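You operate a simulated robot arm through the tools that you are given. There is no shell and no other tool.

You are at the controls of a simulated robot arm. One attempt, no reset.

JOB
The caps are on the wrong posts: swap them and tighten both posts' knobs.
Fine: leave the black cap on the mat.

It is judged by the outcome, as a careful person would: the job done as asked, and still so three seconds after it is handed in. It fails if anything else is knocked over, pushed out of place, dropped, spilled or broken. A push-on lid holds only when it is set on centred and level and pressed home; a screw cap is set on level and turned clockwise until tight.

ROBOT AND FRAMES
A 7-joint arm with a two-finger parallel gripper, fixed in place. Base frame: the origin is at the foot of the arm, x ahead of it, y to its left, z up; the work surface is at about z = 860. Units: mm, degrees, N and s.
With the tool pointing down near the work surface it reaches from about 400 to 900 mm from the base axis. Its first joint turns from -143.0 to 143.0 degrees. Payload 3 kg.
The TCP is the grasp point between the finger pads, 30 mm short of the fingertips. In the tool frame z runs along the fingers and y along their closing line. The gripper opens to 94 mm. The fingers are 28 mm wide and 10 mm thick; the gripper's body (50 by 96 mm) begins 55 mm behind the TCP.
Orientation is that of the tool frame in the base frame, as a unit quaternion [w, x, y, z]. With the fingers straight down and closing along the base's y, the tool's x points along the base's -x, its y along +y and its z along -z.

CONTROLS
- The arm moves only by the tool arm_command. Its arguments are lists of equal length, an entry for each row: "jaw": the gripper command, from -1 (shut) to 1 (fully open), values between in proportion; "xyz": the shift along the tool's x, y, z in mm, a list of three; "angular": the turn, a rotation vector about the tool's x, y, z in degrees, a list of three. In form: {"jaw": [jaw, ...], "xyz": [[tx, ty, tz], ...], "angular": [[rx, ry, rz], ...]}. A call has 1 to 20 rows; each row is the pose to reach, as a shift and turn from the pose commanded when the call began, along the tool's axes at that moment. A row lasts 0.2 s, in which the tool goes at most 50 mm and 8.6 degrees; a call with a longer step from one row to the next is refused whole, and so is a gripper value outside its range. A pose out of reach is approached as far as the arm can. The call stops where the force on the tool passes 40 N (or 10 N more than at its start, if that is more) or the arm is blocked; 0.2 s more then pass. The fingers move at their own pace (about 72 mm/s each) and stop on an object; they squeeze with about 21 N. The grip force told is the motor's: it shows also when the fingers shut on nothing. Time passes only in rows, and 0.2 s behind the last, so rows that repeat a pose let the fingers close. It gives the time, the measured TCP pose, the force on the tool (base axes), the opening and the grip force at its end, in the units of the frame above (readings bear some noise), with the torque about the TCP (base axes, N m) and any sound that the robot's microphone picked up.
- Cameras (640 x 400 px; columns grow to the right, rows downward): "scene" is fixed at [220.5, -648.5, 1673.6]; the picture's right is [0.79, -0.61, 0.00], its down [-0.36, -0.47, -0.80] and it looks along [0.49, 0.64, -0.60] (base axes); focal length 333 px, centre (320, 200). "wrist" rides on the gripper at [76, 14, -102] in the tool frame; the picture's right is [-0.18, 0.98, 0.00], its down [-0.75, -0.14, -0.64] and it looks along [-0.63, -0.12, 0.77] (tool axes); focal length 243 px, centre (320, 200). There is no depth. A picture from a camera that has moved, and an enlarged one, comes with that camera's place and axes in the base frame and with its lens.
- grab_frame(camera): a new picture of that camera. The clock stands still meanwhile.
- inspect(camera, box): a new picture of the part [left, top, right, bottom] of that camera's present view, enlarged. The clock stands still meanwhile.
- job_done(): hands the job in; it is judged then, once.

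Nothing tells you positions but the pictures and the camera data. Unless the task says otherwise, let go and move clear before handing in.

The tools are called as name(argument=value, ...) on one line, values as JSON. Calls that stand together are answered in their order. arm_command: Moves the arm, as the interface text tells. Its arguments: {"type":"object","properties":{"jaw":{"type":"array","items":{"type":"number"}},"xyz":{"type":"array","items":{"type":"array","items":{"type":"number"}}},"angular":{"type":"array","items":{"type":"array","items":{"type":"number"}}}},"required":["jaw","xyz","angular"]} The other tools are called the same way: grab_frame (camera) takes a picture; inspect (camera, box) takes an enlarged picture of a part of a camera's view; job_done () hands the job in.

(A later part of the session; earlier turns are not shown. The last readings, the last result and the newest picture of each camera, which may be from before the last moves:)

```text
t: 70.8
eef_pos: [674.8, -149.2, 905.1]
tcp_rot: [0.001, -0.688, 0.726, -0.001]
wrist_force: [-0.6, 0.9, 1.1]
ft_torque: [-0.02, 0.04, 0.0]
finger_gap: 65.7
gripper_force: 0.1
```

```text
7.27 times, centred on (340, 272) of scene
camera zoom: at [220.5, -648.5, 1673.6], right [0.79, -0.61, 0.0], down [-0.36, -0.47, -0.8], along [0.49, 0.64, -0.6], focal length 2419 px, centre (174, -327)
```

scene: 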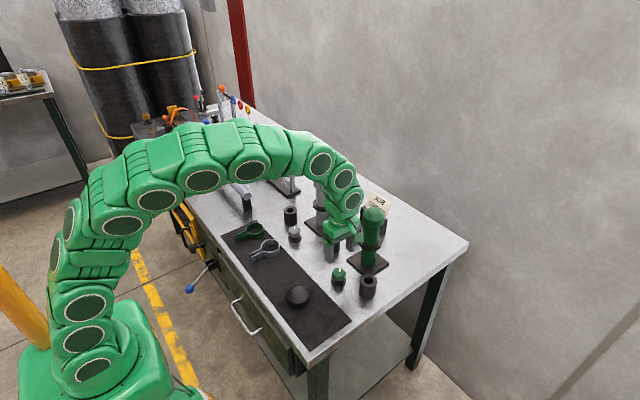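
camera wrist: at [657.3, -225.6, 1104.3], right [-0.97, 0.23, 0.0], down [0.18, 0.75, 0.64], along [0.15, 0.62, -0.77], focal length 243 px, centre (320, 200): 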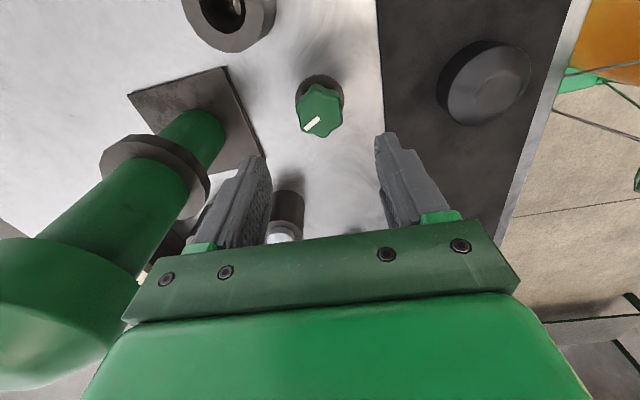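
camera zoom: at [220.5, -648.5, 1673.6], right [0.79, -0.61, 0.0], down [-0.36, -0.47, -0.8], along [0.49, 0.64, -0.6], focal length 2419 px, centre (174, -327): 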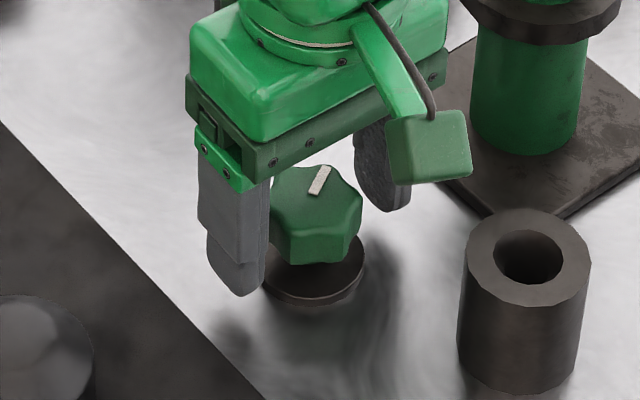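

Well aligned. I'm closing on the knob.

arm_command(jaw=[0.1, -0.05, -1, -1, -1], xyz=[[0, -0.5, 0], [0, -0.5, 0], [0, -0.5, 0], [0, -0.5, 0], [0, -0.5, 0]], angular=[[0, 0, 0], [0, 0, 0], [0, 0, 0], [0, 0, 0], [0, 0, 0]])

inspect(camera="wrist", box=[230, 80, 410, 240])

```text
t: 72.0
eef_pos: [675.8, -150.0, 904.4]
tcp_rot: [0.0, -0.688, 0.725, 0.001]
wrist_force: [-14.6, 0.7, 3.3]
ft_torque: [-0.02, 0.39, 0.02]
finger_gap: 39.5
gripper_force: 44.9
```

```text
2.50 times, centred on (320, 160) of wrist
camera zoom: at [657.7, -225.6, 1008.0], right [-0.97, 0.24, 0.0], down [0.18, 0.74, 0.64], along [0.15, 0.62, -0.77], focal length 606 px, centre (320, 300)
```

zoom: 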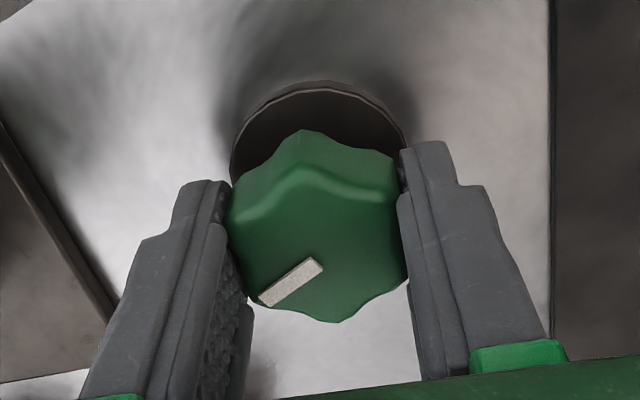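

Gripped at 39.5 mm with a slight side load. I'm relieving 0.6 mm and starting to turn clockwise in small steps, watching the torque.

arm_command(jaw=[-1, -1, -1, -1, -1, -1], xyz=[[0, 0.6, 0], [0, 0.6, 0], [0, 0.6, 0], [0, 0.6, 0], [0, 0.6, 0], [0, 0.6, 0]], angular=[[0, 0, 0], [0, 0, 5], [0, 0, 10], [0, 0, 15], [0, 0, 20], [0, 0, 20]])

inspect(camera="wrist", box=[230, 80, 410, 240])

```text
t: 73.4
eef_pos: [674.4, -149.6, 904.7]
tcp_rot: [-0.001, -0.551, 0.834, 0.0]
wrist_force: [-8.4, 3.6, 2.7]
ft_torque: [-0.13, 0.34, 0.0]
finger_gap: 39.1
gripper_force: 44.9
```

```text
2.50 times, centred on (320, 160) of wrist
camera zoom: at [632.8, -214.7, 1008.0], right [-0.83, 0.55, 0.0], down [0.42, 0.64, 0.64], along [0.36, 0.53, -0.77], focal length 606 px, centre (320, 300)
```

zoom: 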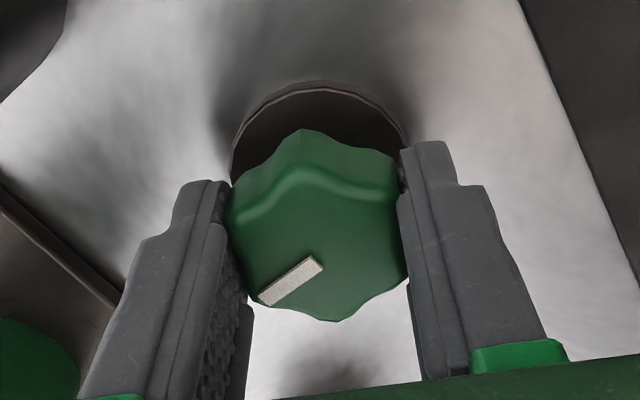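

The knob turns freely with the hand. I'm continuing clockwise.

arm_command(jaw=[-1, -1, -1, -1, -1, -1, -1], xyz=[[0, 0.4, 0], [0, 0.4, 0], [0, 0.4, 0], [0, 0.4, 0], [0, 0.4, 0], [0, 0.4, 0], [0, 0.4, 0]], angular=[[0, 0, 6], [0, 0, 12], [0, 0, 18], [0, 0, 24], [0, 0, 30], [0, 0, 36], [0, 0, 36]])

arm_command(jaw=[-1, -1, -1, -1, -1, -1, -1], xyz=[[0, 0, 0], [0, 0, 0], [0, 0, 0], [0, 0, 0], [0, 0, 0], [0, 0, 0], [0, 0, 0]], angular=[[0, 0, 6], [0, 0, 12], [0, 0, 18], [0, 0, 24], [0, 0, 30], [0, 0, 30], [0, 0, 30]])

inspect(camera="wrist", box=[230, 80, 410, 240])

```text
t: 75.0
eef_pos: [676.1, -149.3, 905.0]
tcp_rot: [0.0, -0.266, 0.964, -0.001]
wrist_force: [4.3, 0.2, -9.8]
ft_torque: [0.04, -0.05, -0.04]
finger_gap: 39.4
gripper_force: 45.1
```

```text
t: 76.6
eef_pos: [675.2, -149.1, 904.2]
tcp_rot: [0.001, -0.007, 1.0, 0.0]
wrist_force: [-1.2, -3.1, -12.7]
ft_torque: [0.11, -0.02, 0.01]
finger_gap: 39.4
gripper_force: 44.6
```

```text
2.50 times, centred on (320, 160) of wrist
camera zoom: at [599.4, -137.1, 1008.0], right [0.17, 0.99, 0.0], down [0.76, -0.13, 0.64], along [0.63, -0.11, -0.77], focal length 606 px, centre (320, 300)
```

zoom: 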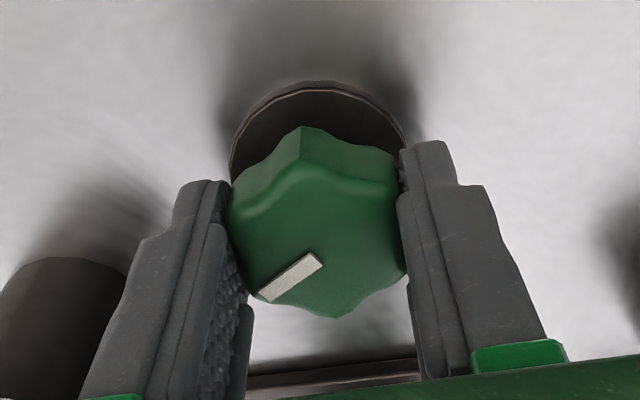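

The knob follows and is drawing down slightly, so it's threading in. I'm continuing clockwise while following it down.

arm_command(jaw=[-1, -1, -1, -1, -1, -1, -1, -1], xyz=[[0, 0, 0.6], [0, 0, 0.7], [0, 0, 0.8], [0, 0, 0.9], [0, 0, 1.0], [0, 0, 1.0], [0, 0, 1.1], [0, 0, 1.1]], angular=[[0, 0, 6], [0, 0, 12], [0, 0, 18], [0, 0, 24], [0, 0, 30], [0, 0, 36], [0, 0, 42], [0, 0, 42]])

arm_command(jaw=[-1, -1, -1, -1, -1, -1, -1, -1], xyz=[[0, 0, 0], [0, 0, 0.1], [0, 0, 0.2], [0, 0, 0.3], [0, 0, 0.3], [0, 0, 0.4], [0, 0, 0.4], [0, 0, 0.4]], angular=[[0, 0, 6], [0, 0, 12], [0, 0, 18], [0, 0, 24], [0, 0, 30], [0, 0, 36], [0, 0, 42], [0, 0, 42]])

inspect(camera="wrist", box=[230, 80, 410, 240])

inspect(camera="scene", box=[315, 245, 365, 300])

```text
t: 78.4
eef_pos: [675.8, -149.9, 905.8]
tcp_rot: [0.003, 0.351, 0.936, -0.001]
wrist_force: [-2.7, 4.6, 28.3]
ft_torque: [0.02, -0.13, 0.03]
finger_gap: 39.1
gripper_force: 44.9
```

```text
t: 80.2
eef_pos: [676.5, -150.3, 904.1]
tcp_rot: [0.001, 0.664, 0.748, 0.001]
wrist_force: [19.2, -2.9, 34.7]
ft_torque: [-0.12, -0.48, 0.0]
finger_gap: 39.4
gripper_force: 44.8
```

```text
2.50 times, centred on (320, 160) of wrist
camera zoom: at [680.6, -72.7, 1007.2], right [1.0, -0.06, 0.0], down [-0.05, -0.77, 0.64], along [-0.04, -0.64, -0.77], focal length 606 px, centre (320, 300)
```

zoom: 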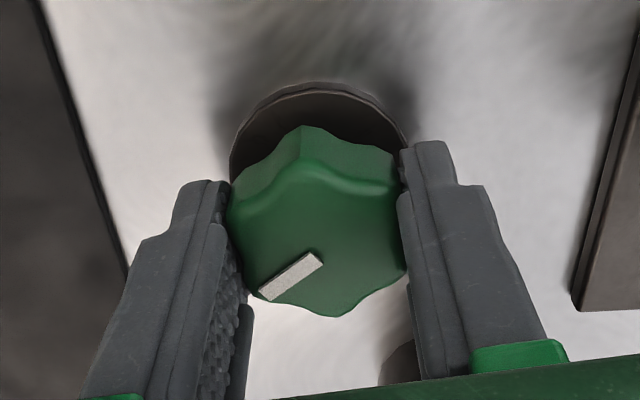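

```text
7.27 times, centred on (340, 272) of scene
camera zoom: at [220.5, -648.5, 1673.6], right [0.79, -0.61, 0.0], down [-0.36, -0.47, -0.8], along [0.49, 0.64, -0.6], focal length 2419 px, centre (174, -327)
```

zoom: 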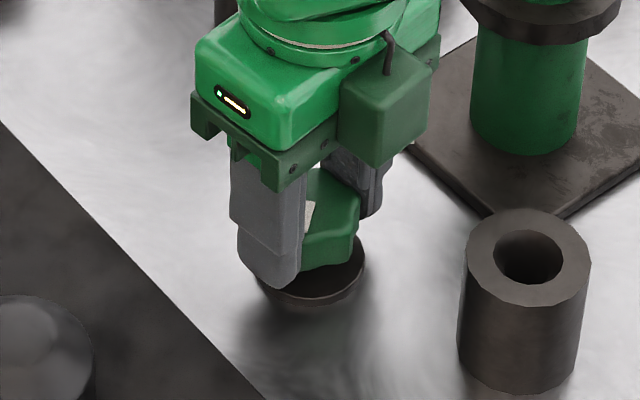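

The knob doesn't actually descend, so I was pushing down and am backing up 1.5 mm. It has turned about 170° freely, and I'm continuing clockwise as far as the wrist allows.

arm_command(jaw=[-1, -1, -1, -1, -1, -1], xyz=[[0, 0.3, -0.8], [0, 0.6, -1.4], [0, 0.6, -1.4], [0, 0.6, -1.4], [0, 0.6, -1.4], [0, 0.6, -1.4]], angular=[[0, 0, 0], [0, 0, 0], [0, 0, 6], [0, 0, 12], [0, 0, 18], [0, 0, 18]])

arm_command(jaw=[-1, -1, -1, -1], xyz=[[0, 0, 0], [0, 0, 0], [0, 0, 0], [0, 0, 0]], angular=[[0, 0, 6], [0, 0, 12], [0, 0, 18], [0, 0, 18]])

```text
t: 81.6
eef_pos: [675.5, -150.8, 903.4]
tcp_rot: [-0.001, 0.773, 0.635, 0.0]
wrist_force: [21.5, -9.7, -19.3]
ft_torque: [-0.22, -0.47, -0.02]
finger_gap: 39.2
gripper_force: 44.6
```

```text
t: 82.6
eef_pos: [675.1, -150.5, 903.3]
tcp_rot: [0.0, 0.862, 0.507, 0.0]
wrist_force: [10.5, -6.2, -28.2]
ft_torque: [-0.11, -0.09, -0.01]
finger_gap: 39.3
gripper_force: 44.8
```

The thread seems to draw down roughly 1.5–2 mm per turn. I'm lowering 0.7 mm and continuing clockwise.

arm_command(jaw=[-1, -1, -1, -1, -1, -1], xyz=[[0, 0, 0.4], [0, 0, 0.7], [0, 0, 0.7], [0, 0, 0.7], [0, 0, 0.75], [0, 0, 0.75]], angular=[[0, 0, 0], [0, 0, 0], [0, 0, 6], [0, 0, 12], [0, 0, 18], [0, 0, 18]])

arm_command(jaw=[-1, -1, -1, -1], xyz=[[0, 0, 0], [0, 0, 0.05], [0, 0, 0.1], [0, 0, 0.1]], angular=[[0, 0, 6], [0, 0, 12], [0, 0, 18], [0, 0, 18]])

inspect(camera="wrist", box=[230, 80, 410, 240])

grab_frame(camera="scene")

```text
t: 84.0
eef_pos: [674.7, -149.2, 903.4]
tcp_rot: [0.001, 0.931, 0.366, 0.001]
wrist_force: [-6.5, 3.3, 6.7]
ft_torque: [-0.09, 0.35, 0.73]
finger_gap: 39.3
gripper_force: 44.7
```

```text
t: 85.0
eef_pos: [675.0, -149.6, 903.4]
tcp_rot: [0.0, 0.976, 0.216, 0.0]
wrist_force: [0.1, -0.2, -2.8]
ft_torque: [-0.32, 0.05, 0.68]
finger_gap: 39.1
gripper_force: 44.7
```

```text
2.50 times, centred on (320, 160) of wrist
camera zoom: at [751.1, -130.9, 1007.0], right [0.25, -0.97, 0.0], down [-0.74, -0.19, 0.64], along [-0.62, -0.16, -0.77], focal length 606 px, centre (320, 300)
```

zoom: 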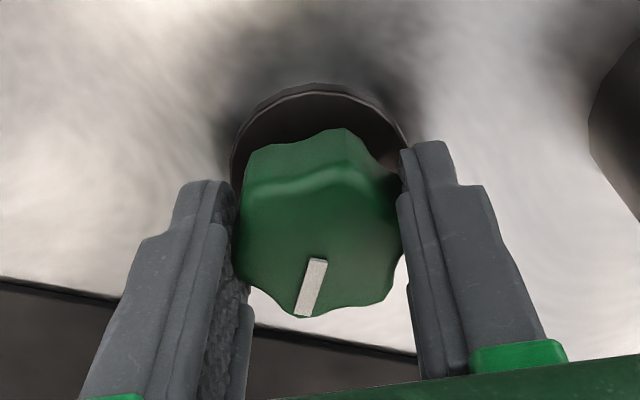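

```text
taken
```

scene: 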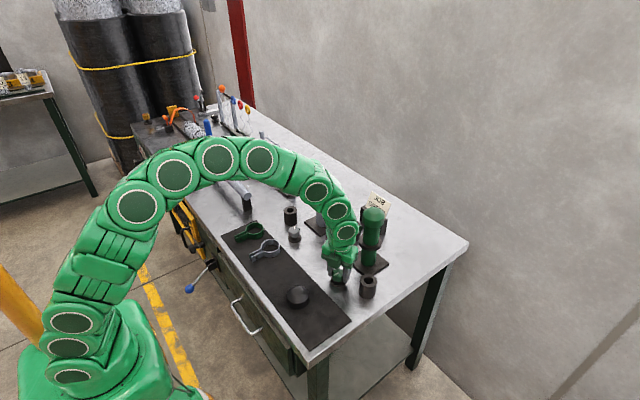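

Torque rose to 0.73 N·m and the knob stopped while the fingers slipped around it, so the green knob has reached its tight stop. I'm opening the fingers without turning it back, and unwinding the hand at the same height to keep the camera clear of the post.

arm_command(jaw=[0.3, 0.4, 0.4, 0.4], xyz=[[0, 0, 0], [0, 0, 0], [0, 0, 0], [0, 0, 0]], angular=[[0, 0, 0], [0, 0, 0], [0, 0, 0], [0, 0, 0]])

inspect(camera="wrist", box=[230, 80, 410, 240])

arm_command(jaw=[0.4, 0.4, 0.4, 0.4, 0.4, 0.4, 0.4, 0.4, 0.4, 0.4, 0.4], xyz=[[0, 0, 0], [0, 0, 0], [0, 0, 0], [0, 0, 0], [0, 0, 0], [0, 0, 0], [0, 0, 0], [0, 0, 0], [0, 0, 0], [0, 0, 0], [0, 0, 0]], angular=[[0, 0, -8], [0, 0, -16], [0, 0, -24], [0, 0, -32], [0, 0, -40], [0, 0, -48], [0, 0, -56], [0, 0, -64], [0, 0, -72], [0, 0, -80], [0, 0, -80]])

arm_command(jaw=[0.4, 0.4, 0.4, 0.4, 0.4, 0.4, 0.4, 0.4, 0.4, 0.4, 0.4], xyz=[[0, 0, 0], [0, 0, 0], [0, 0, 0], [0, 0, 0], [0, 0, 0], [0, 0, 0], [0, 0, 0], [0, 0, 0], [0, 0, 0], [0, 0, 0], [0, 0, 0]], angular=[[0, 0, -8], [0, 0, -16], [0, 0, -24], [0, 0, -32], [0, 0, -40], [0, 0, -48], [0, 0, -56], [0, 0, -64], [0, 0, -72], [0, 0, -75], [0, 0, -75]])

inspect(camera="wrist", box=[230, 80, 410, 240])

inspect(camera="scene", box=[315, 245, 365, 300])

```text
t: 86.0
eef_pos: [675.2, -148.8, 904.8]
tcp_rot: [-0.001, 0.976, 0.216, 0.002]
wrist_force: [0.3, 0.7, 0.5]
ft_torque: [0.0, -0.02, -0.01]
finger_gap: 65.8
gripper_force: 0.1
```

```text
2.50 times, centred on (320, 160) of wrist
camera zoom: at [751.0, -130.6, 1007.2], right [0.25, -0.97, 0.0], down [-0.74, -0.19, 0.64], along [-0.62, -0.16, -0.77], focal length 606 px, centre (320, 300)
```

zoom: 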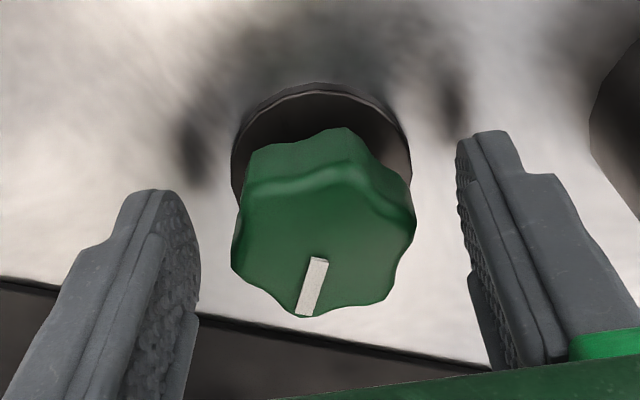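

```text
t: 88.4
eef_pos: [675.3, -149.5, 904.6]
tcp_rot: [0.001, 0.608, 0.794, 0.0]
wrist_force: [0.4, 0.0, 0.2]
ft_torque: [0.0, 0.02, 0.0]
finger_gap: 65.6
gripper_force: 0.2
```

```text
t: 90.8
eef_pos: [675.5, -149.9, 903.6]
tcp_rot: [0.001, 0.0, 1.0, 0.0]
wrist_force: [-0.4, -0.2, 0.3]
ft_torque: [0.0, -0.01, -0.02]
finger_gap: 65.8
gripper_force: 0.1
```

```text
2.50 times, centred on (320, 160) of wrist
camera zoom: at [600.0, -135.8, 1007.2], right [0.18, 0.98, 0.0], down [0.75, -0.14, 0.64], along [0.63, -0.12, -0.77], focal length 606 px, centre (320, 300)
```

zoom: 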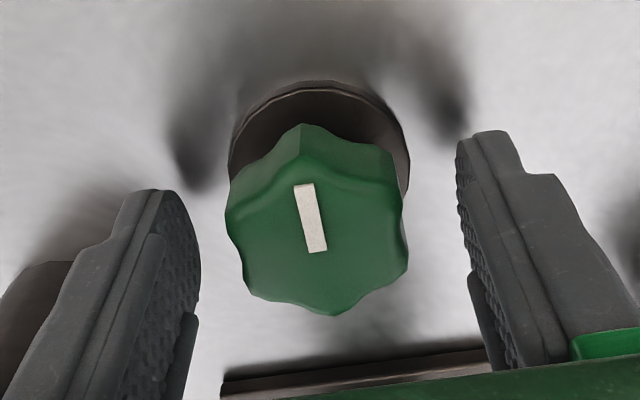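

```text
7.27 times, centred on (340, 272) of scene
camera zoom: at [220.5, -648.5, 1673.6], right [0.79, -0.61, 0.0], down [-0.36, -0.47, -0.8], along [0.49, 0.64, -0.6], focal length 2419 px, centre (174, -327)
```

zoom: 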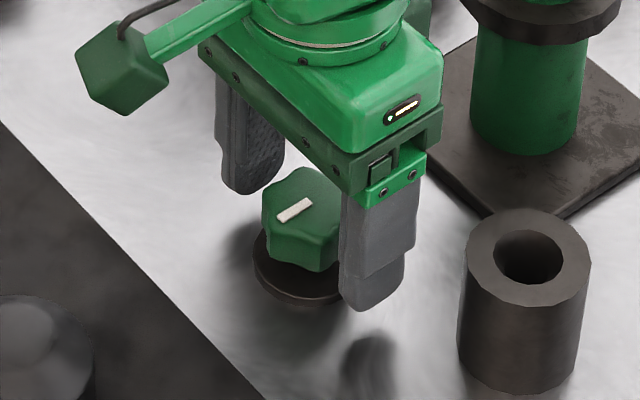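

The pointer now faces the robot (about 180°), so the knob turned about 209° before stopping. The fingers are lined up with its valleys, so I'll re-grip and confirm it's tight with a short clockwise torque.

arm_command(jaw=[0.1, -0.05, -1, -1, -1], xyz=[[0, -0.3, 0], [0, -0.3, 0], [0, -0.3, 0], [0, -0.3, 0], [0, -0.3, 0]], angular=[[0, 0, 0], [0, 0, 0], [0, 0, 0], [0, 0, 0], [0, 0, 0]])

arm_command(jaw=[-1, -1, -1], xyz=[[0, 0, 0], [0, 0, 0], [0, 0, 0]], angular=[[0, 0, 2], [0, 0, 4], [0, 0, 4]])

arm_command(jaw=[-1, -1, -1], xyz=[[0, 0, 0], [0, 0, 0], [0, 0, 0]], angular=[[0, 0, 3], [0, 0, 6], [0, 0, 6]])

inspect(camera="wrist", box=[230, 80, 410, 240])

```text
t: 92.0
eef_pos: [674.6, -150.1, 904.6]
tcp_rot: [0.002, 0.0, 1.0, 0.0]
wrist_force: [-1.0, 6.0, 0.3]
ft_torque: [0.09, -0.07, 0.0]
finger_gap: 39.6
gripper_force: 45.0
```

```text
t: 92.8
eef_pos: [675.6, -150.3, 905.1]
tcp_rot: [0.001, 0.035, 0.999, 0.0]
wrist_force: [-3.6, 10.8, 1.3]
ft_torque: [0.0, 0.11, 0.5]
finger_gap: 39.5
gripper_force: 45.2
```

```text
t: 93.6
eef_pos: [675.4, -148.3, 903.9]
tcp_rot: [0.001, 0.088, 0.996, 0.001]
wrist_force: [-2.4, 9.6, -3.1]
ft_torque: [0.1, -0.19, 0.71]
finger_gap: 39.4
gripper_force: 44.8
```

```text
2.50 times, centred on (320, 160) of wrist
camera zoom: at [603.6, -122.9, 1007.2], right [0.35, 0.94, 0.0], down [0.72, -0.27, 0.64], along [0.6, -0.23, -0.77], focal length 606 px, centre (320, 300)
```

zoom: 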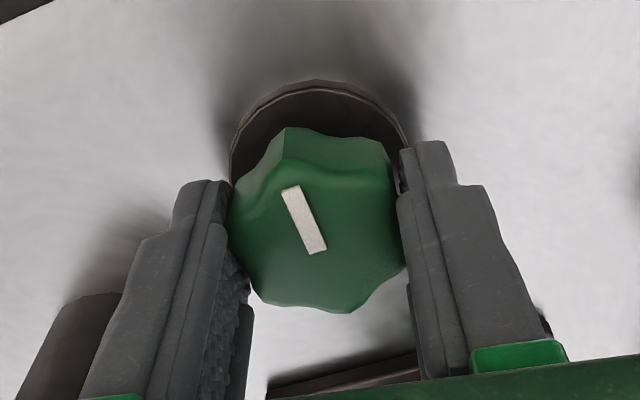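

The green knob resists at 0.7 N·m without moving: it's tight. I'm opening, rising, and going over to the grey knob.

arm_command(jaw=[0.3, 0.4, 0.4, 0.4, 0.4], xyz=[[0, 0, 0], [0, 0, 0], [0, 0, 0], [0, 0, 0], [0, 0, 0]], angular=[[0, 0, 0], [0, 0, 0], [0, 0, 0], [0, 0, -5], [0, 0, -10]])

arm_command(jaw=[0.4, 0.4, 0.4, 0.4, 0.4, 0.4, 0.4, 0.4, 0.4, 0.4], xyz=[[0, 0, -30], [0, 0, -65], [0, 0, -96], [0, 40, -96], [0, 80, -96], [0, 120, -96], [0, 160, -96], [0, 200, -96], [0, 240, -96], [0, 240, -96]], angular=[[0, 0, 0], [0, 0, 0], [0, 0, 0], [0, 0, 0], [0, 0, 0], [0, 0, 0], [0, 0, 0], [0, 0, 0], [0, 0, 0], [0, 0, 0]])

arm_command(jaw=[0.4], xyz=[[0, 0, 0]], angular=[[0, 0, 0]])

inspect(camera="wrist", box=[270, 60, 370, 160])

grab_frame(camera="wrist")

grab_frame(camera="scene")

```text
t: 94.8
eef_pos: [675.2, -150.6, 905.8]
tcp_rot: [0.0, 0.0, 1.0, 0.001]
wrist_force: [0.2, -0.8, -0.2]
ft_torque: [-0.01, -0.01, 0.01]
finger_gap: 65.8
gripper_force: 0.1
```

```text
t: 97.0
eef_pos: [674.6, 89.4, 1001.6]
tcp_rot: [0.0, 0.001, 1.0, 0.0]
wrist_force: [-0.1, 0.2, 0.1]
ft_torque: [-0.01, -0.03, 0.01]
finger_gap: 65.5
gripper_force: 0.1
```

```text
t: 97.4
eef_pos: [676.3, 89.0, 1000.8]
tcp_rot: [0.001, 0.0, 1.0, 0.0]
wrist_force: [0.0, -0.2, 1.0]
ft_torque: [-0.01, -0.01, -0.03]
finger_gap: 66.0
gripper_force: 0.0
```

```text
4.00 times, centred on (320, 110) of wrist
camera zoom: at [600.0, 103.2, 1104.1], right [0.18, 0.98, 0.0], down [0.75, -0.14, 0.64], along [0.63, -0.12, -0.77], focal length 970 px, centre (320, 560)
```

zoom: 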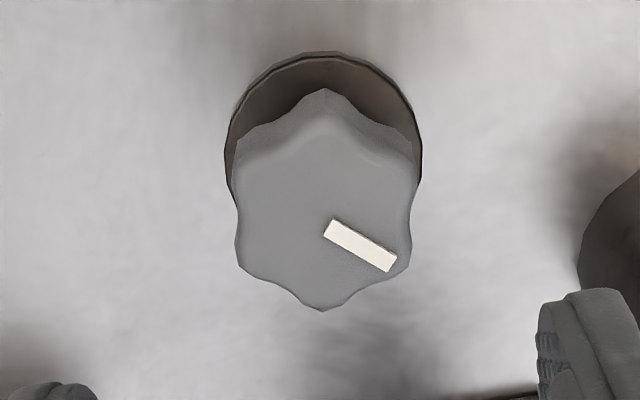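

```text
taken
camera wrist: at [600.0, 103.2, 1104.1], right [0.18, 0.98, 0.0], down [0.75, -0.14, 0.64], along [0.63, -0.12, -0.77], focal length 243 px, centre (320, 200)
```

wrist: 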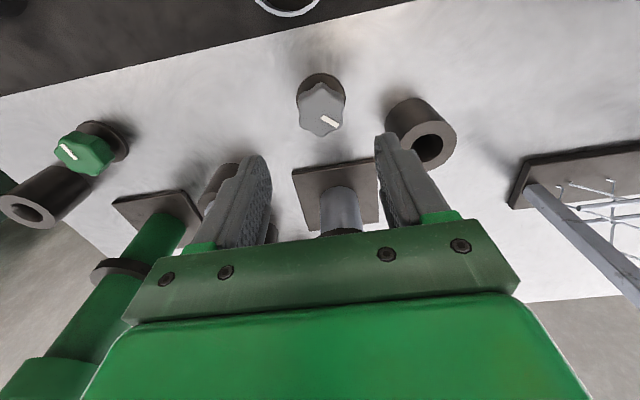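

```text
taken
```

scene: 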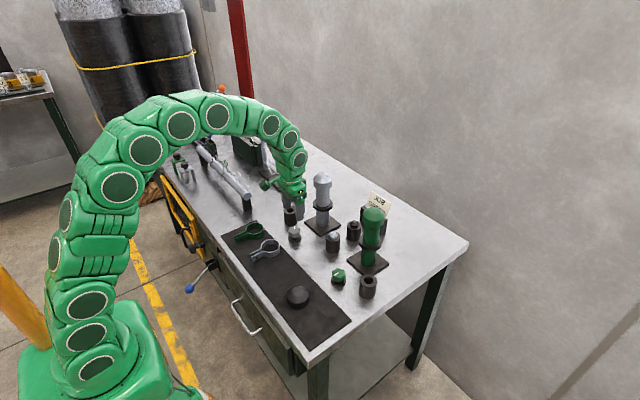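

The grey knob is at about (674.6, 90), with its pointer at about 47°. I'm centring and turning the hand counter-clockwise 107° so the fingers meet its valleys and have a long clockwise range.

arm_command(jaw=[0.4, 0.4, 0.4, 0.4, 0.4, 0.4, 0.4, 0.4, 0.4, 0.4, 0.4, 0.4, 0.4, 0.4, 0.4], xyz=[[0.8, 1, 0], [0.8, 1, 0], [0.8, 1, 0], [0.8, 1, 0], [0.8, 1, 0], [0.8, 1, 0], [0.8, 1, 0], [0.8, 1, 0], [0.8, 1, 0], [0.8, 1, 0], [0.8, 1, 0], [0.8, 1, 0], [0.8, 1, 0], [0.8, 1, 0], [0.8, 1, 0]], angular=[[0, 0, -8], [0, 0, -16], [0, 0, -24], [0, 0, -32], [0, 0, -40], [0, 0, -48], [0, 0, -56], [0, 0, -64], [0, 0, -72], [0, 0, -80], [0, 0, -88], [0, 0, -96], [0, 0, -104], [0, 0, -107], [0, 0, -107]])

inspect(camera="wrist", box=[270, 60, 370, 160])

grab_frame(camera="wrist")

```text
t: 100.6
eef_pos: [673.9, 90.6, 999.3]
tcp_rot: [-0.001, 0.804, -0.595, 0.001]
wrist_force: [0.0, 0.4, 0.0]
ft_torque: [0.0, -0.04, 0.01]
finger_gap: 65.9
gripper_force: 0.2
```

```text
4.00 times, centred on (320, 110) of wrist
camera zoom: at [684.0, 13.3, 1103.0], right [-0.99, -0.11, 0.0], down [-0.09, 0.76, 0.64], along [-0.07, 0.64, -0.77], focal length 970 px, centre (320, 560)
```

zoom: 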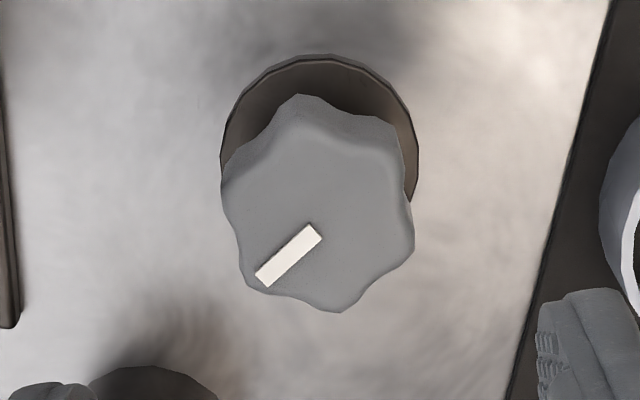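

```text
taken
camera wrist: at [684.0, 13.3, 1103.0], right [-0.99, -0.11, 0.0], down [-0.09, 0.76, 0.64], along [-0.07, 0.64, -0.77], focal length 243 px, centre (320, 200)
```

wrist: 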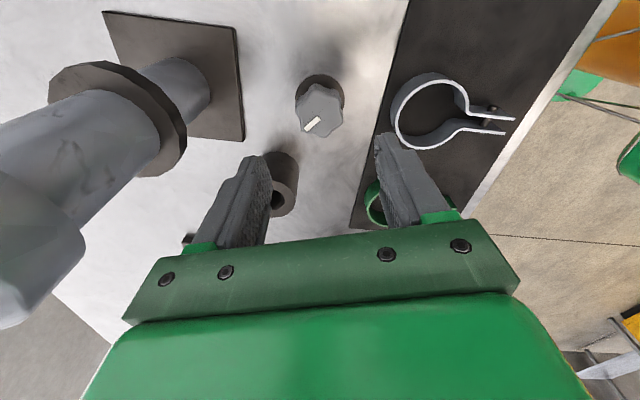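

Aligned just as with the green knob. I'm descending and gripping.

arm_command(jaw=[0.4, 0.4, 0.4, 0.4, 0.4, 0.1, -0.05, -1, -1, -1], xyz=[[0, -0.2, 35], [0, -0.2, 65], [0, -0.2, 85], [0, -0.2, 96], [0, -0.2, 96], [0, -0.2, 96], [0, -0.2, 96], [0, -0.2, 96], [0, -0.2, 96], [0, -0.2, 96]], angular=[[0, 0, 0], [0, 0, 0], [0, 0, 0], [0, 0, 0], [0, 0, 0], [0, 0, 0], [0, 0, 0], [0, 0, 0], [0, 0, 0], [0, 0, 0]])

inspect(camera="wrist", box=[230, 80, 410, 240])

```text
t: 102.8
eef_pos: [674.1, 90.8, 903.9]
tcp_rot: [-0.001, 0.804, -0.595, 0.0]
wrist_force: [-5.2, -2.3, -0.2]
ft_torque: [-0.1, 0.09, 0.01]
finger_gap: 39.5
gripper_force: 44.9
```

```text
2.50 times, centred on (320, 160) of wrist
camera zoom: at [684.1, 13.8, 1007.6], right [-0.99, -0.11, 0.0], down [-0.09, 0.76, 0.64], along [-0.07, 0.64, -0.77], focal length 606 px, centre (320, 300)
```

zoom: 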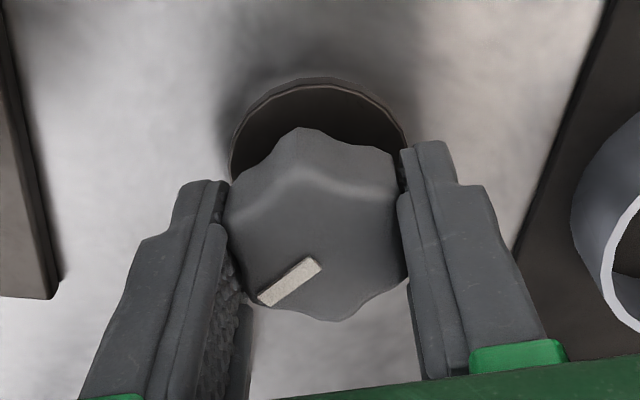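

The grey knob is gripped with little side load. I'm turning it clockwise in steps while watching force and torque.

arm_command(jaw=[-1, -1, -1, -1, -1, -1, -1, -1, -1], xyz=[[0, 0.2, 0], [0, 0.2, 0], [0, 0.2, 0], [0, 0.2, 0.1], [0, 0.2, 0.1], [0, 0.2, 0.2], [0, 0.2, 0.2], [0, 0.2, 0.2], [0, 0.2, 0.2]], angular=[[0, 0, 6], [0, 0, 12], [0, 0, 18], [0, 0, 24], [0, 0, 30], [0, 0, 36], [0, 0, 42], [0, 0, 48], [0, 0, 48]])

arm_command(jaw=[-1, -1, -1, -1, -1, -1, -1, -1, -1], xyz=[[0, 0, 0], [0, 0, 0], [0, 0, 0], [0, 0, 0], [0, 0, 0.1], [0, 0, 0.1], [0, 0, 0.1], [0, 0, 0.1], [0, 0, 0.1]], angular=[[0, 0, 6], [0, 0, 12], [0, 0, 18], [0, 0, 24], [0, 0, 30], [0, 0, 36], [0, 0, 42], [0, 0, 48], [0, 0, 48]])

```text
t: 104.8
eef_pos: [675.1, 91.6, 904.5]
tcp_rot: [0.001, -0.492, 0.871, -0.001]
wrist_force: [14.5, 3.8, 5.3]
ft_torque: [0.24, -0.35, 0.02]
finger_gap: 39.4
gripper_force: 44.4
```

```text
t: 106.8
eef_pos: [674.6, 90.6, 904.2]
tcp_rot: [0.001, -0.096, 0.995, 0.0]
wrist_force: [23.5, -13.9, 20.6]
ft_torque: [-0.53, -0.6, 0.05]
finger_gap: 39.1
gripper_force: 45.0
```

There is some side load, about 27 N. I'm shifting to relieve it and continuing clockwise.

arm_command(jaw=[-1, -1, -1, -1, -1, -1, -1, -1, -1], xyz=[[-0.5, -0.5, -0.4], [-0.5, -0.5, -0.4], [-0.5, -0.5, -0.4], [-0.5, -0.5, -0.4], [-0.5, -0.5, -0.4], [-0.5, -0.5, -0.3], [-0.5, -0.5, -0.3], [-0.5, -0.5, -0.3], [-0.5, -0.5, -0.3]], angular=[[0, 0, 0], [0, 0, 6], [0, 0, 12], [0, 0, 18], [0, 0, 24], [0, 0, 30], [0, 0, 36], [0, 0, 42], [0, 0, 42]])

arm_command(jaw=[-1, -1], xyz=[[0, 0, 0], [0, 0, 0]], angular=[[0, 0, 0], [0, 0, 0]])

inspect(camera="wrist", box=[230, 80, 410, 240])

```text
t: 108.8
eef_pos: [676.2, 91.5, 903.3]
tcp_rot: [0.0, 0.268, 0.964, -0.001]
wrist_force: [-1.2, -11.3, 1.0]
ft_torque: [-0.6, -0.38, -0.03]
finger_gap: 39.0
gripper_force: 45.1
```

```text
t: 109.4
eef_pos: [675.3, 90.6, 903.7]
tcp_rot: [0.001, 0.267, 0.964, 0.0]
wrist_force: [-3.2, -11.4, -5.4]
ft_torque: [-0.21, 0.17, -0.01]
finger_gap: 39.4
gripper_force: 44.5
```

```text
2.50 times, centred on (320, 160) of wrist
camera zoom: at [617.9, 141.4, 1007.1], right [0.66, 0.75, 0.0], down [0.57, -0.51, 0.64], along [0.48, -0.43, -0.77], focal length 606 px, centre (320, 300)
```

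zoom: 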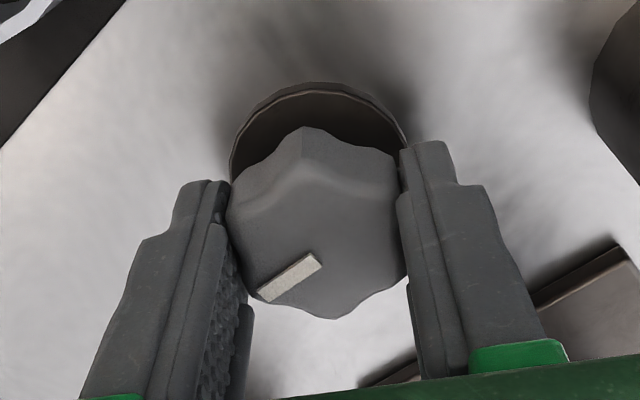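

It has turned about 138° and is still free. I'm continuing.

arm_command(jaw=[-1, -1, -1, -1, -1, -1, -1, -1, -1], xyz=[[-0.15, -0.3, 0], [-0.15, -0.3, 0], [-0.15, -0.3, 0], [-0.15, -0.3, 0], [-0.15, -0.3, 0.1], [-0.15, -0.3, 0.1], [-0.15, -0.3, 0.1], [-0.15, -0.3, 0.2], [-0.15, -0.3, 0.2]], angular=[[0, 0, 6], [0, 0, 12], [0, 0, 18], [0, 0, 24], [0, 0, 30], [0, 0, 36], [0, 0, 42], [0, 0, 48], [0, 0, 48]])

arm_command(jaw=[-1, -1, -1, -1, -1, -1], xyz=[[0, 0, 0], [0, 0, 0], [0, 0, 0.1], [0, 0, 0.1], [0, 0, 0.1], [0, 0, 0.1]], angular=[[0, 0, 6], [0, 0, 12], [0, 0, 18], [0, 0, 24], [0, 0, 30], [0, 0, 30]])

inspect(camera="wrist", box=[230, 80, 410, 240])

```text
t: 111.4
eef_pos: [675.7, 91.6, 904.4]
tcp_rot: [0.0, 0.638, 0.77, 0.001]
wrist_force: [-5.9, -2.0, 2.9]
ft_torque: [-0.42, 0.06, 0.01]
finger_gap: 39.1
gripper_force: 44.8
```

```text
t: 112.8
eef_pos: [674.3, 90.6, 903.7]
tcp_rot: [-0.001, 0.815, 0.58, 0.0]
wrist_force: [-13.8, 4.7, 11.1]
ft_torque: [0.23, 0.18, -0.03]
finger_gap: 39.2
gripper_force: 45.3
```

```text
2.50 times, centred on (320, 160) of wrist
camera zoom: at [714.2, 157.3, 1007.2], right [0.87, -0.5, 0.0], down [-0.38, -0.67, 0.64], along [-0.32, -0.56, -0.77], focal length 606 px, centre (320, 300)
```

zoom: 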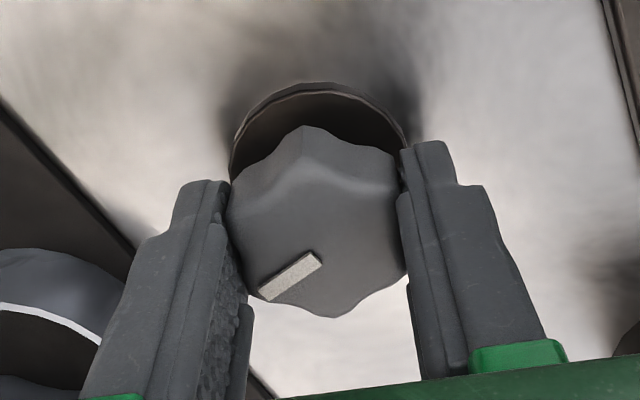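

At about 216° there is still no torque. I'm going in small steps now.

arm_command(jaw=[-1, -1, -1], xyz=[[0, 0, -0.2], [0, 0, -0.2], [0, 0, -0.2]], angular=[[0, 0, 4], [0, 0, 8], [0, 0, 8]])

arm_command(jaw=[-1, -1, -1], xyz=[[0, 0, 0], [0, 0, 0], [0, 0, 0]], angular=[[0, 0, 4], [0, 0, 8], [0, 0, 8]])

inspect(camera="wrist", box=[230, 80, 410, 240])

```text
t: 113.6
eef_pos: [674.6, 90.5, 903.9]
tcp_rot: [0.0, 0.853, 0.522, 0.002]
wrist_force: [-16.3, 6.5, 7.7]
ft_torque: [-0.06, 0.21, -0.04]
finger_gap: 39.0
gripper_force: 45.0
```

```text
t: 114.4
eef_pos: [675.9, 89.7, 904.0]
tcp_rot: [0.0, 0.887, 0.461, 0.0]
wrist_force: [-17.2, 2.5, 1.0]
ft_torque: [0.14, 0.29, 0.63]
finger_gap: 39.5
gripper_force: 45.0
```

```text
2.50 times, centred on (320, 160) of wrist
camera zoom: at [731.2, 143.8, 1006.9], right [0.7, -0.72, 0.0], down [-0.55, -0.54, 0.64], along [-0.46, -0.45, -0.77], focal length 606 px, centre (320, 300)
```

zoom: 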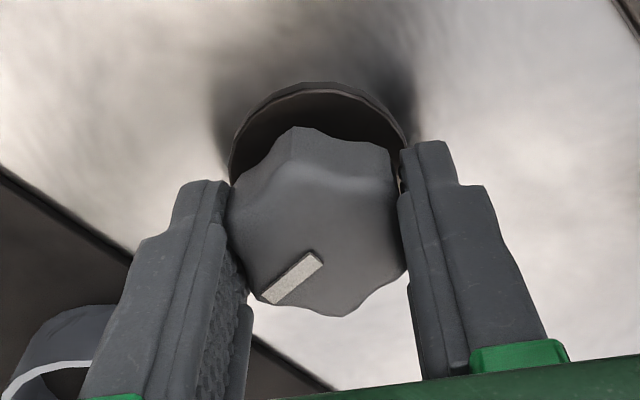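

The torque jumped to 0.63 N·m: the stop is reached at about 230°. I'm giving a few more degrees of firm torque before releasing and unwinding.

arm_command(jaw=[-1, -1, -1], xyz=[[0, 0, 0], [0, 0, 0], [0, 0, 0]], angular=[[0, 0, 2], [0, 0, 4], [0, 0, 4]])

arm_command(jaw=[0.3, 0.4, 0.4, 0.4], xyz=[[0, 0, 0], [0, 0, 0], [0, 0, 0], [0, 0, 0]], angular=[[0, 0, 0], [0, 0, 0], [0, 0, 0], [0, 0, 0]])

arm_command(jaw=[0.4, 0.4, 0.4, 0.4, 0.4, 0.4, 0.4, 0.4, 0.4, 0.4], xyz=[[0, 0, 0], [0, 0, 0], [0, 0, 0], [0, 0, 0], [0, 0, 0], [0, 0, 0], [0, 0, 0], [0, 0, 0], [0, 0, 0], [0, 0, 0]], angular=[[0, 0, -8], [0, 0, -16], [0, 0, -24], [0, 0, -32], [0, 0, -40], [0, 0, -48], [0, 0, -56], [0, 0, -64], [0, 0, -69], [0, 0, -69]])

arm_command(jaw=[0.4, 0.4, 0.4, 0.4, 0.4, 0.4, 0.4, 0.4, 0.4], xyz=[[0, 0, 0], [0, 0, 0], [0, 0, 0], [0, 0, 0], [0, 0, 0], [0, 0, 0], [0, 0, 0], [0, 0, 0], [0, 0, 0]], angular=[[0, 0, -8], [0, 0, -16], [0, 0, -24], [0, 0, -32], [0, 0, -40], [0, 0, -48], [0, 0, -56], [0, 0, -60], [0, 0, -60]])

inspect(camera="wrist", box=[230, 80, 410, 240])

```text
t: 115.2
eef_pos: [674.7, 89.2, 903.2]
tcp_rot: [0.0, 0.903, 0.43, 0.001]
wrist_force: [-6.2, 2.7, -6.5]
ft_torque: [-0.09, 0.02, 0.49]
finger_gap: 39.3
gripper_force: 44.8
```

```text
t: 116.2
eef_pos: [674.8, 90.6, 903.8]
tcp_rot: [0.001, 0.903, 0.43, 0.0]
wrist_force: [-0.6, -1.2, 0.2]
ft_torque: [-0.03, 0.01, -0.03]
finger_gap: 65.7
gripper_force: 0.1
```

```text
t: 118.4
eef_pos: [674.5, 90.2, 905.1]
tcp_rot: [0.001, 0.5, 0.866, 0.001]
wrist_force: [-0.2, -0.6, 0.5]
ft_torque: [0.02, -0.02, 0.01]
finger_gap: 65.7
gripper_force: 0.0
```

```text
t: 120.4
eef_pos: [676.7, 90.6, 903.7]
tcp_rot: [0.0, 0.0, 1.0, 0.0]
wrist_force: [0.5, -0.4, 0.2]
ft_torque: [-0.02, -0.04, 0.0]
finger_gap: 65.6
gripper_force: 0.1
```

```text
2.50 times, centred on (320, 160) of wrist
camera zoom: at [599.9, 104.3, 1007.0], right [0.18, 0.98, 0.0], down [0.75, -0.14, 0.64], along [0.63, -0.12, -0.77], focal length 606 px, centre (320, 300)
```

zoom: 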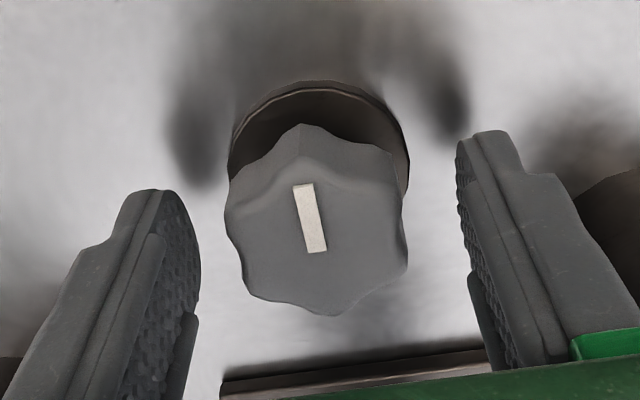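

The grey pointer now sits exactly as the green one does. I'm giving it the same re-grip tightness check.

arm_command(jaw=[0.1, -0.05, -1, -1, -1], xyz=[[0, -0.3, 0], [0, -0.3, 0], [0, -0.3, 0], [0, -0.3, 0], [0, -0.3, 0]], angular=[[0, 0, 0], [0, 0, 0], [0, 0, 0], [0, 0, 0], [0, 0, 0]])

arm_command(jaw=[-1, -1, -1, -1, -1], xyz=[[0, 0, 0], [0, 0, 0], [0, 0, 0], [0, 0, 0], [0, 0, 0]], angular=[[0, 0, 3], [0, 0, 6], [0, 0, 8], [0, 0, 10], [0, 0, 10]])

arm_command(jaw=[0.3, 0.4, 0.4, 0.4, 0.4], xyz=[[0, 0, 0], [0, 0, 0], [0, 0, 0], [0, 0, 0], [0, 0, 0]], angular=[[0, 0, 0], [0, 0, 0], [0, 0, 0], [0, 0, -5], [0, 0, -10]])

inspect(camera="wrist", box=[230, 80, 410, 240])

```text
t: 121.6
eef_pos: [674.8, 90.2, 903.8]
tcp_rot: [0.001, 0.001, 1.0, 0.001]
wrist_force: [0.1, 5.2, 0.4]
ft_torque: [0.12, -0.06, 0.02]
finger_gap: 39.3
gripper_force: 45.3
```

```text
t: 122.8
eef_pos: [675.9, 89.4, 904.5]
tcp_rot: [0.001, 0.087, 0.996, -0.001]
wrist_force: [-1.3, 6.1, 4.1]
ft_torque: [-0.02, -0.1, 0.7]
finger_gap: 38.9
gripper_force: 44.9
```

```text
t: 124.0
eef_pos: [674.1, 90.8, 904.1]
tcp_rot: [0.001, -0.001, 1.0, -0.001]
wrist_force: [0.8, 0.3, 0.0]
ft_torque: [-0.02, 0.03, 0.0]
finger_gap: 65.8
gripper_force: 0.1
```

```text
2.50 times, centred on (320, 160) of wrist
camera zoom: at [599.8, 103.9, 1006.8], right [0.18, 0.98, 0.0], down [0.75, -0.14, 0.64], along [0.63, -0.12, -0.77], focal length 606 px, centre (320, 300)
```

zoom: 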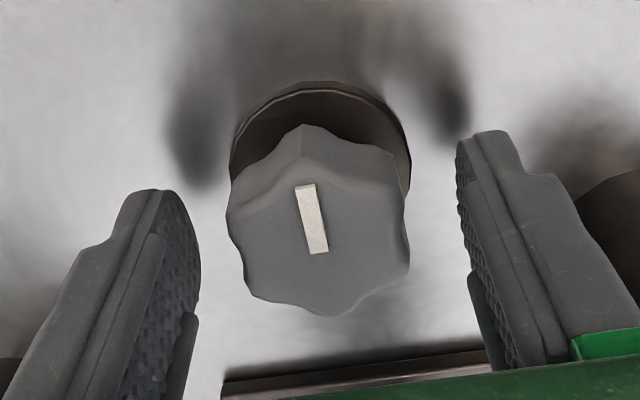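

Both knobs hold at 0.7 N·m without moving. I'm rising and backing away, then checking the whole scene.

arm_command(jaw=[0.4, 0.4, 0.4, 0.4, 0.4, 0.4, 0.4, 0.4, 0.4, 0.4, 0.4], xyz=[[0, 0, -25], [0, 0, -65], [0, 0, -110], [0, 0, -155], [0, 0, -200], [10, 0, -240], [40, 0, -280], [75, 0, -310], [110, 0, -340], [140, -30, -370], [140, -30, -370]], angular=[[0, 0, 0], [0, 0, 0], [0, 0, 0], [0, 0, 0], [0, 0, 0], [0, 0, 0], [0, 0, 0], [0, 0, 0], [0, 0, 0], [0, 0, 0], [0, 0, 0]])

inspect(camera="scene", box=[270, 160, 410, 310])

inspect(camera="scene", box=[308, 166, 338, 196])

inspect(camera="scene", box=[358, 202, 388, 232])

grab_frame(camera="wrist")

grab_frame(camera="scene")

```text
refused: row 10 steps farther than a row can; nothing moved
```

```text
2.67 times, centred on (340, 235) of scene
camera zoom: at [220.5, -648.5, 1673.6], right [0.79, -0.61, 0.0], down [-0.36, -0.47, -0.8], along [0.49, 0.64, -0.6], focal length 887 px, centre (267, 107)
```

zoom: 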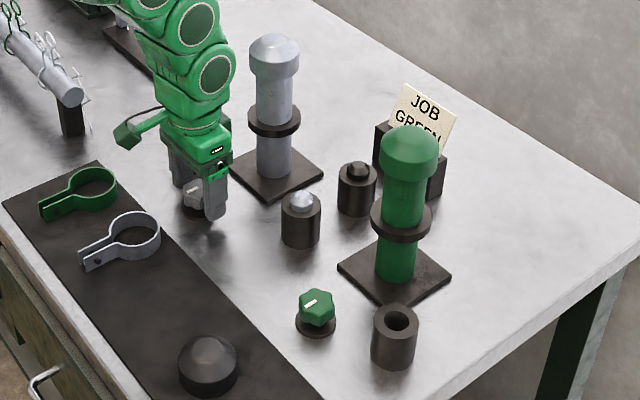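

```text
13.33 times, centred on (323, 181) of scene
camera zoom: at [220.5, -648.5, 1673.6], right [0.79, -0.61, 0.0], down [-0.36, -0.47, -0.8], along [0.49, 0.64, -0.6], focal length 4435 px, centre (280, 453)
```

zoom: 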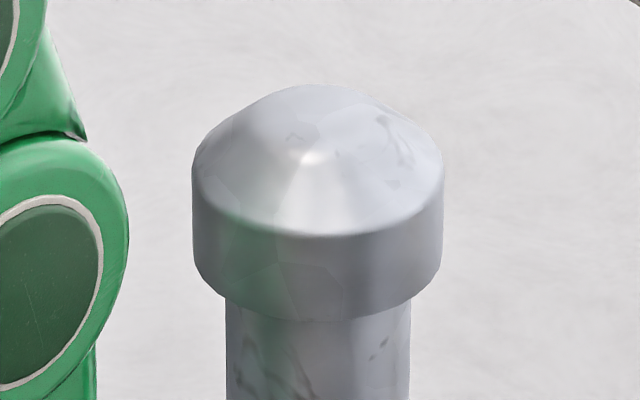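

```text
13.33 times, centred on (373, 217) of scene
camera zoom: at [220.5, -648.5, 1673.6], right [0.79, -0.61, 0.0], down [-0.36, -0.47, -0.8], along [0.49, 0.64, -0.6], focal length 4435 px, centre (-387, -27)
```

zoom: 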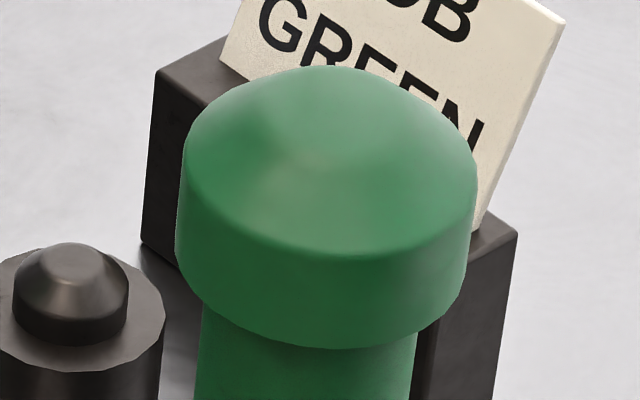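

```text
taken
camera wrist: at [599.8, 103.9, 1006.8], right [0.18, 0.98, 0.0], down [0.75, -0.14, 0.64], along [0.63, -0.12, -0.77], focal length 243 px, centre (320, 200)
```

wrist: 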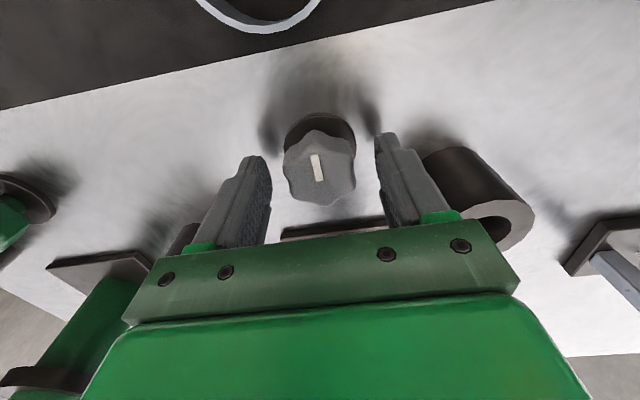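

```text
taken
```

scene: 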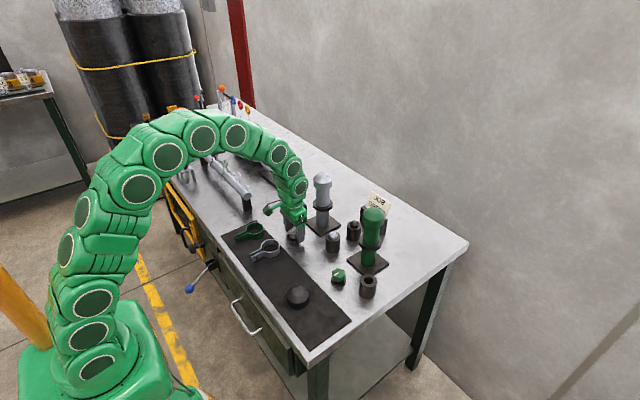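

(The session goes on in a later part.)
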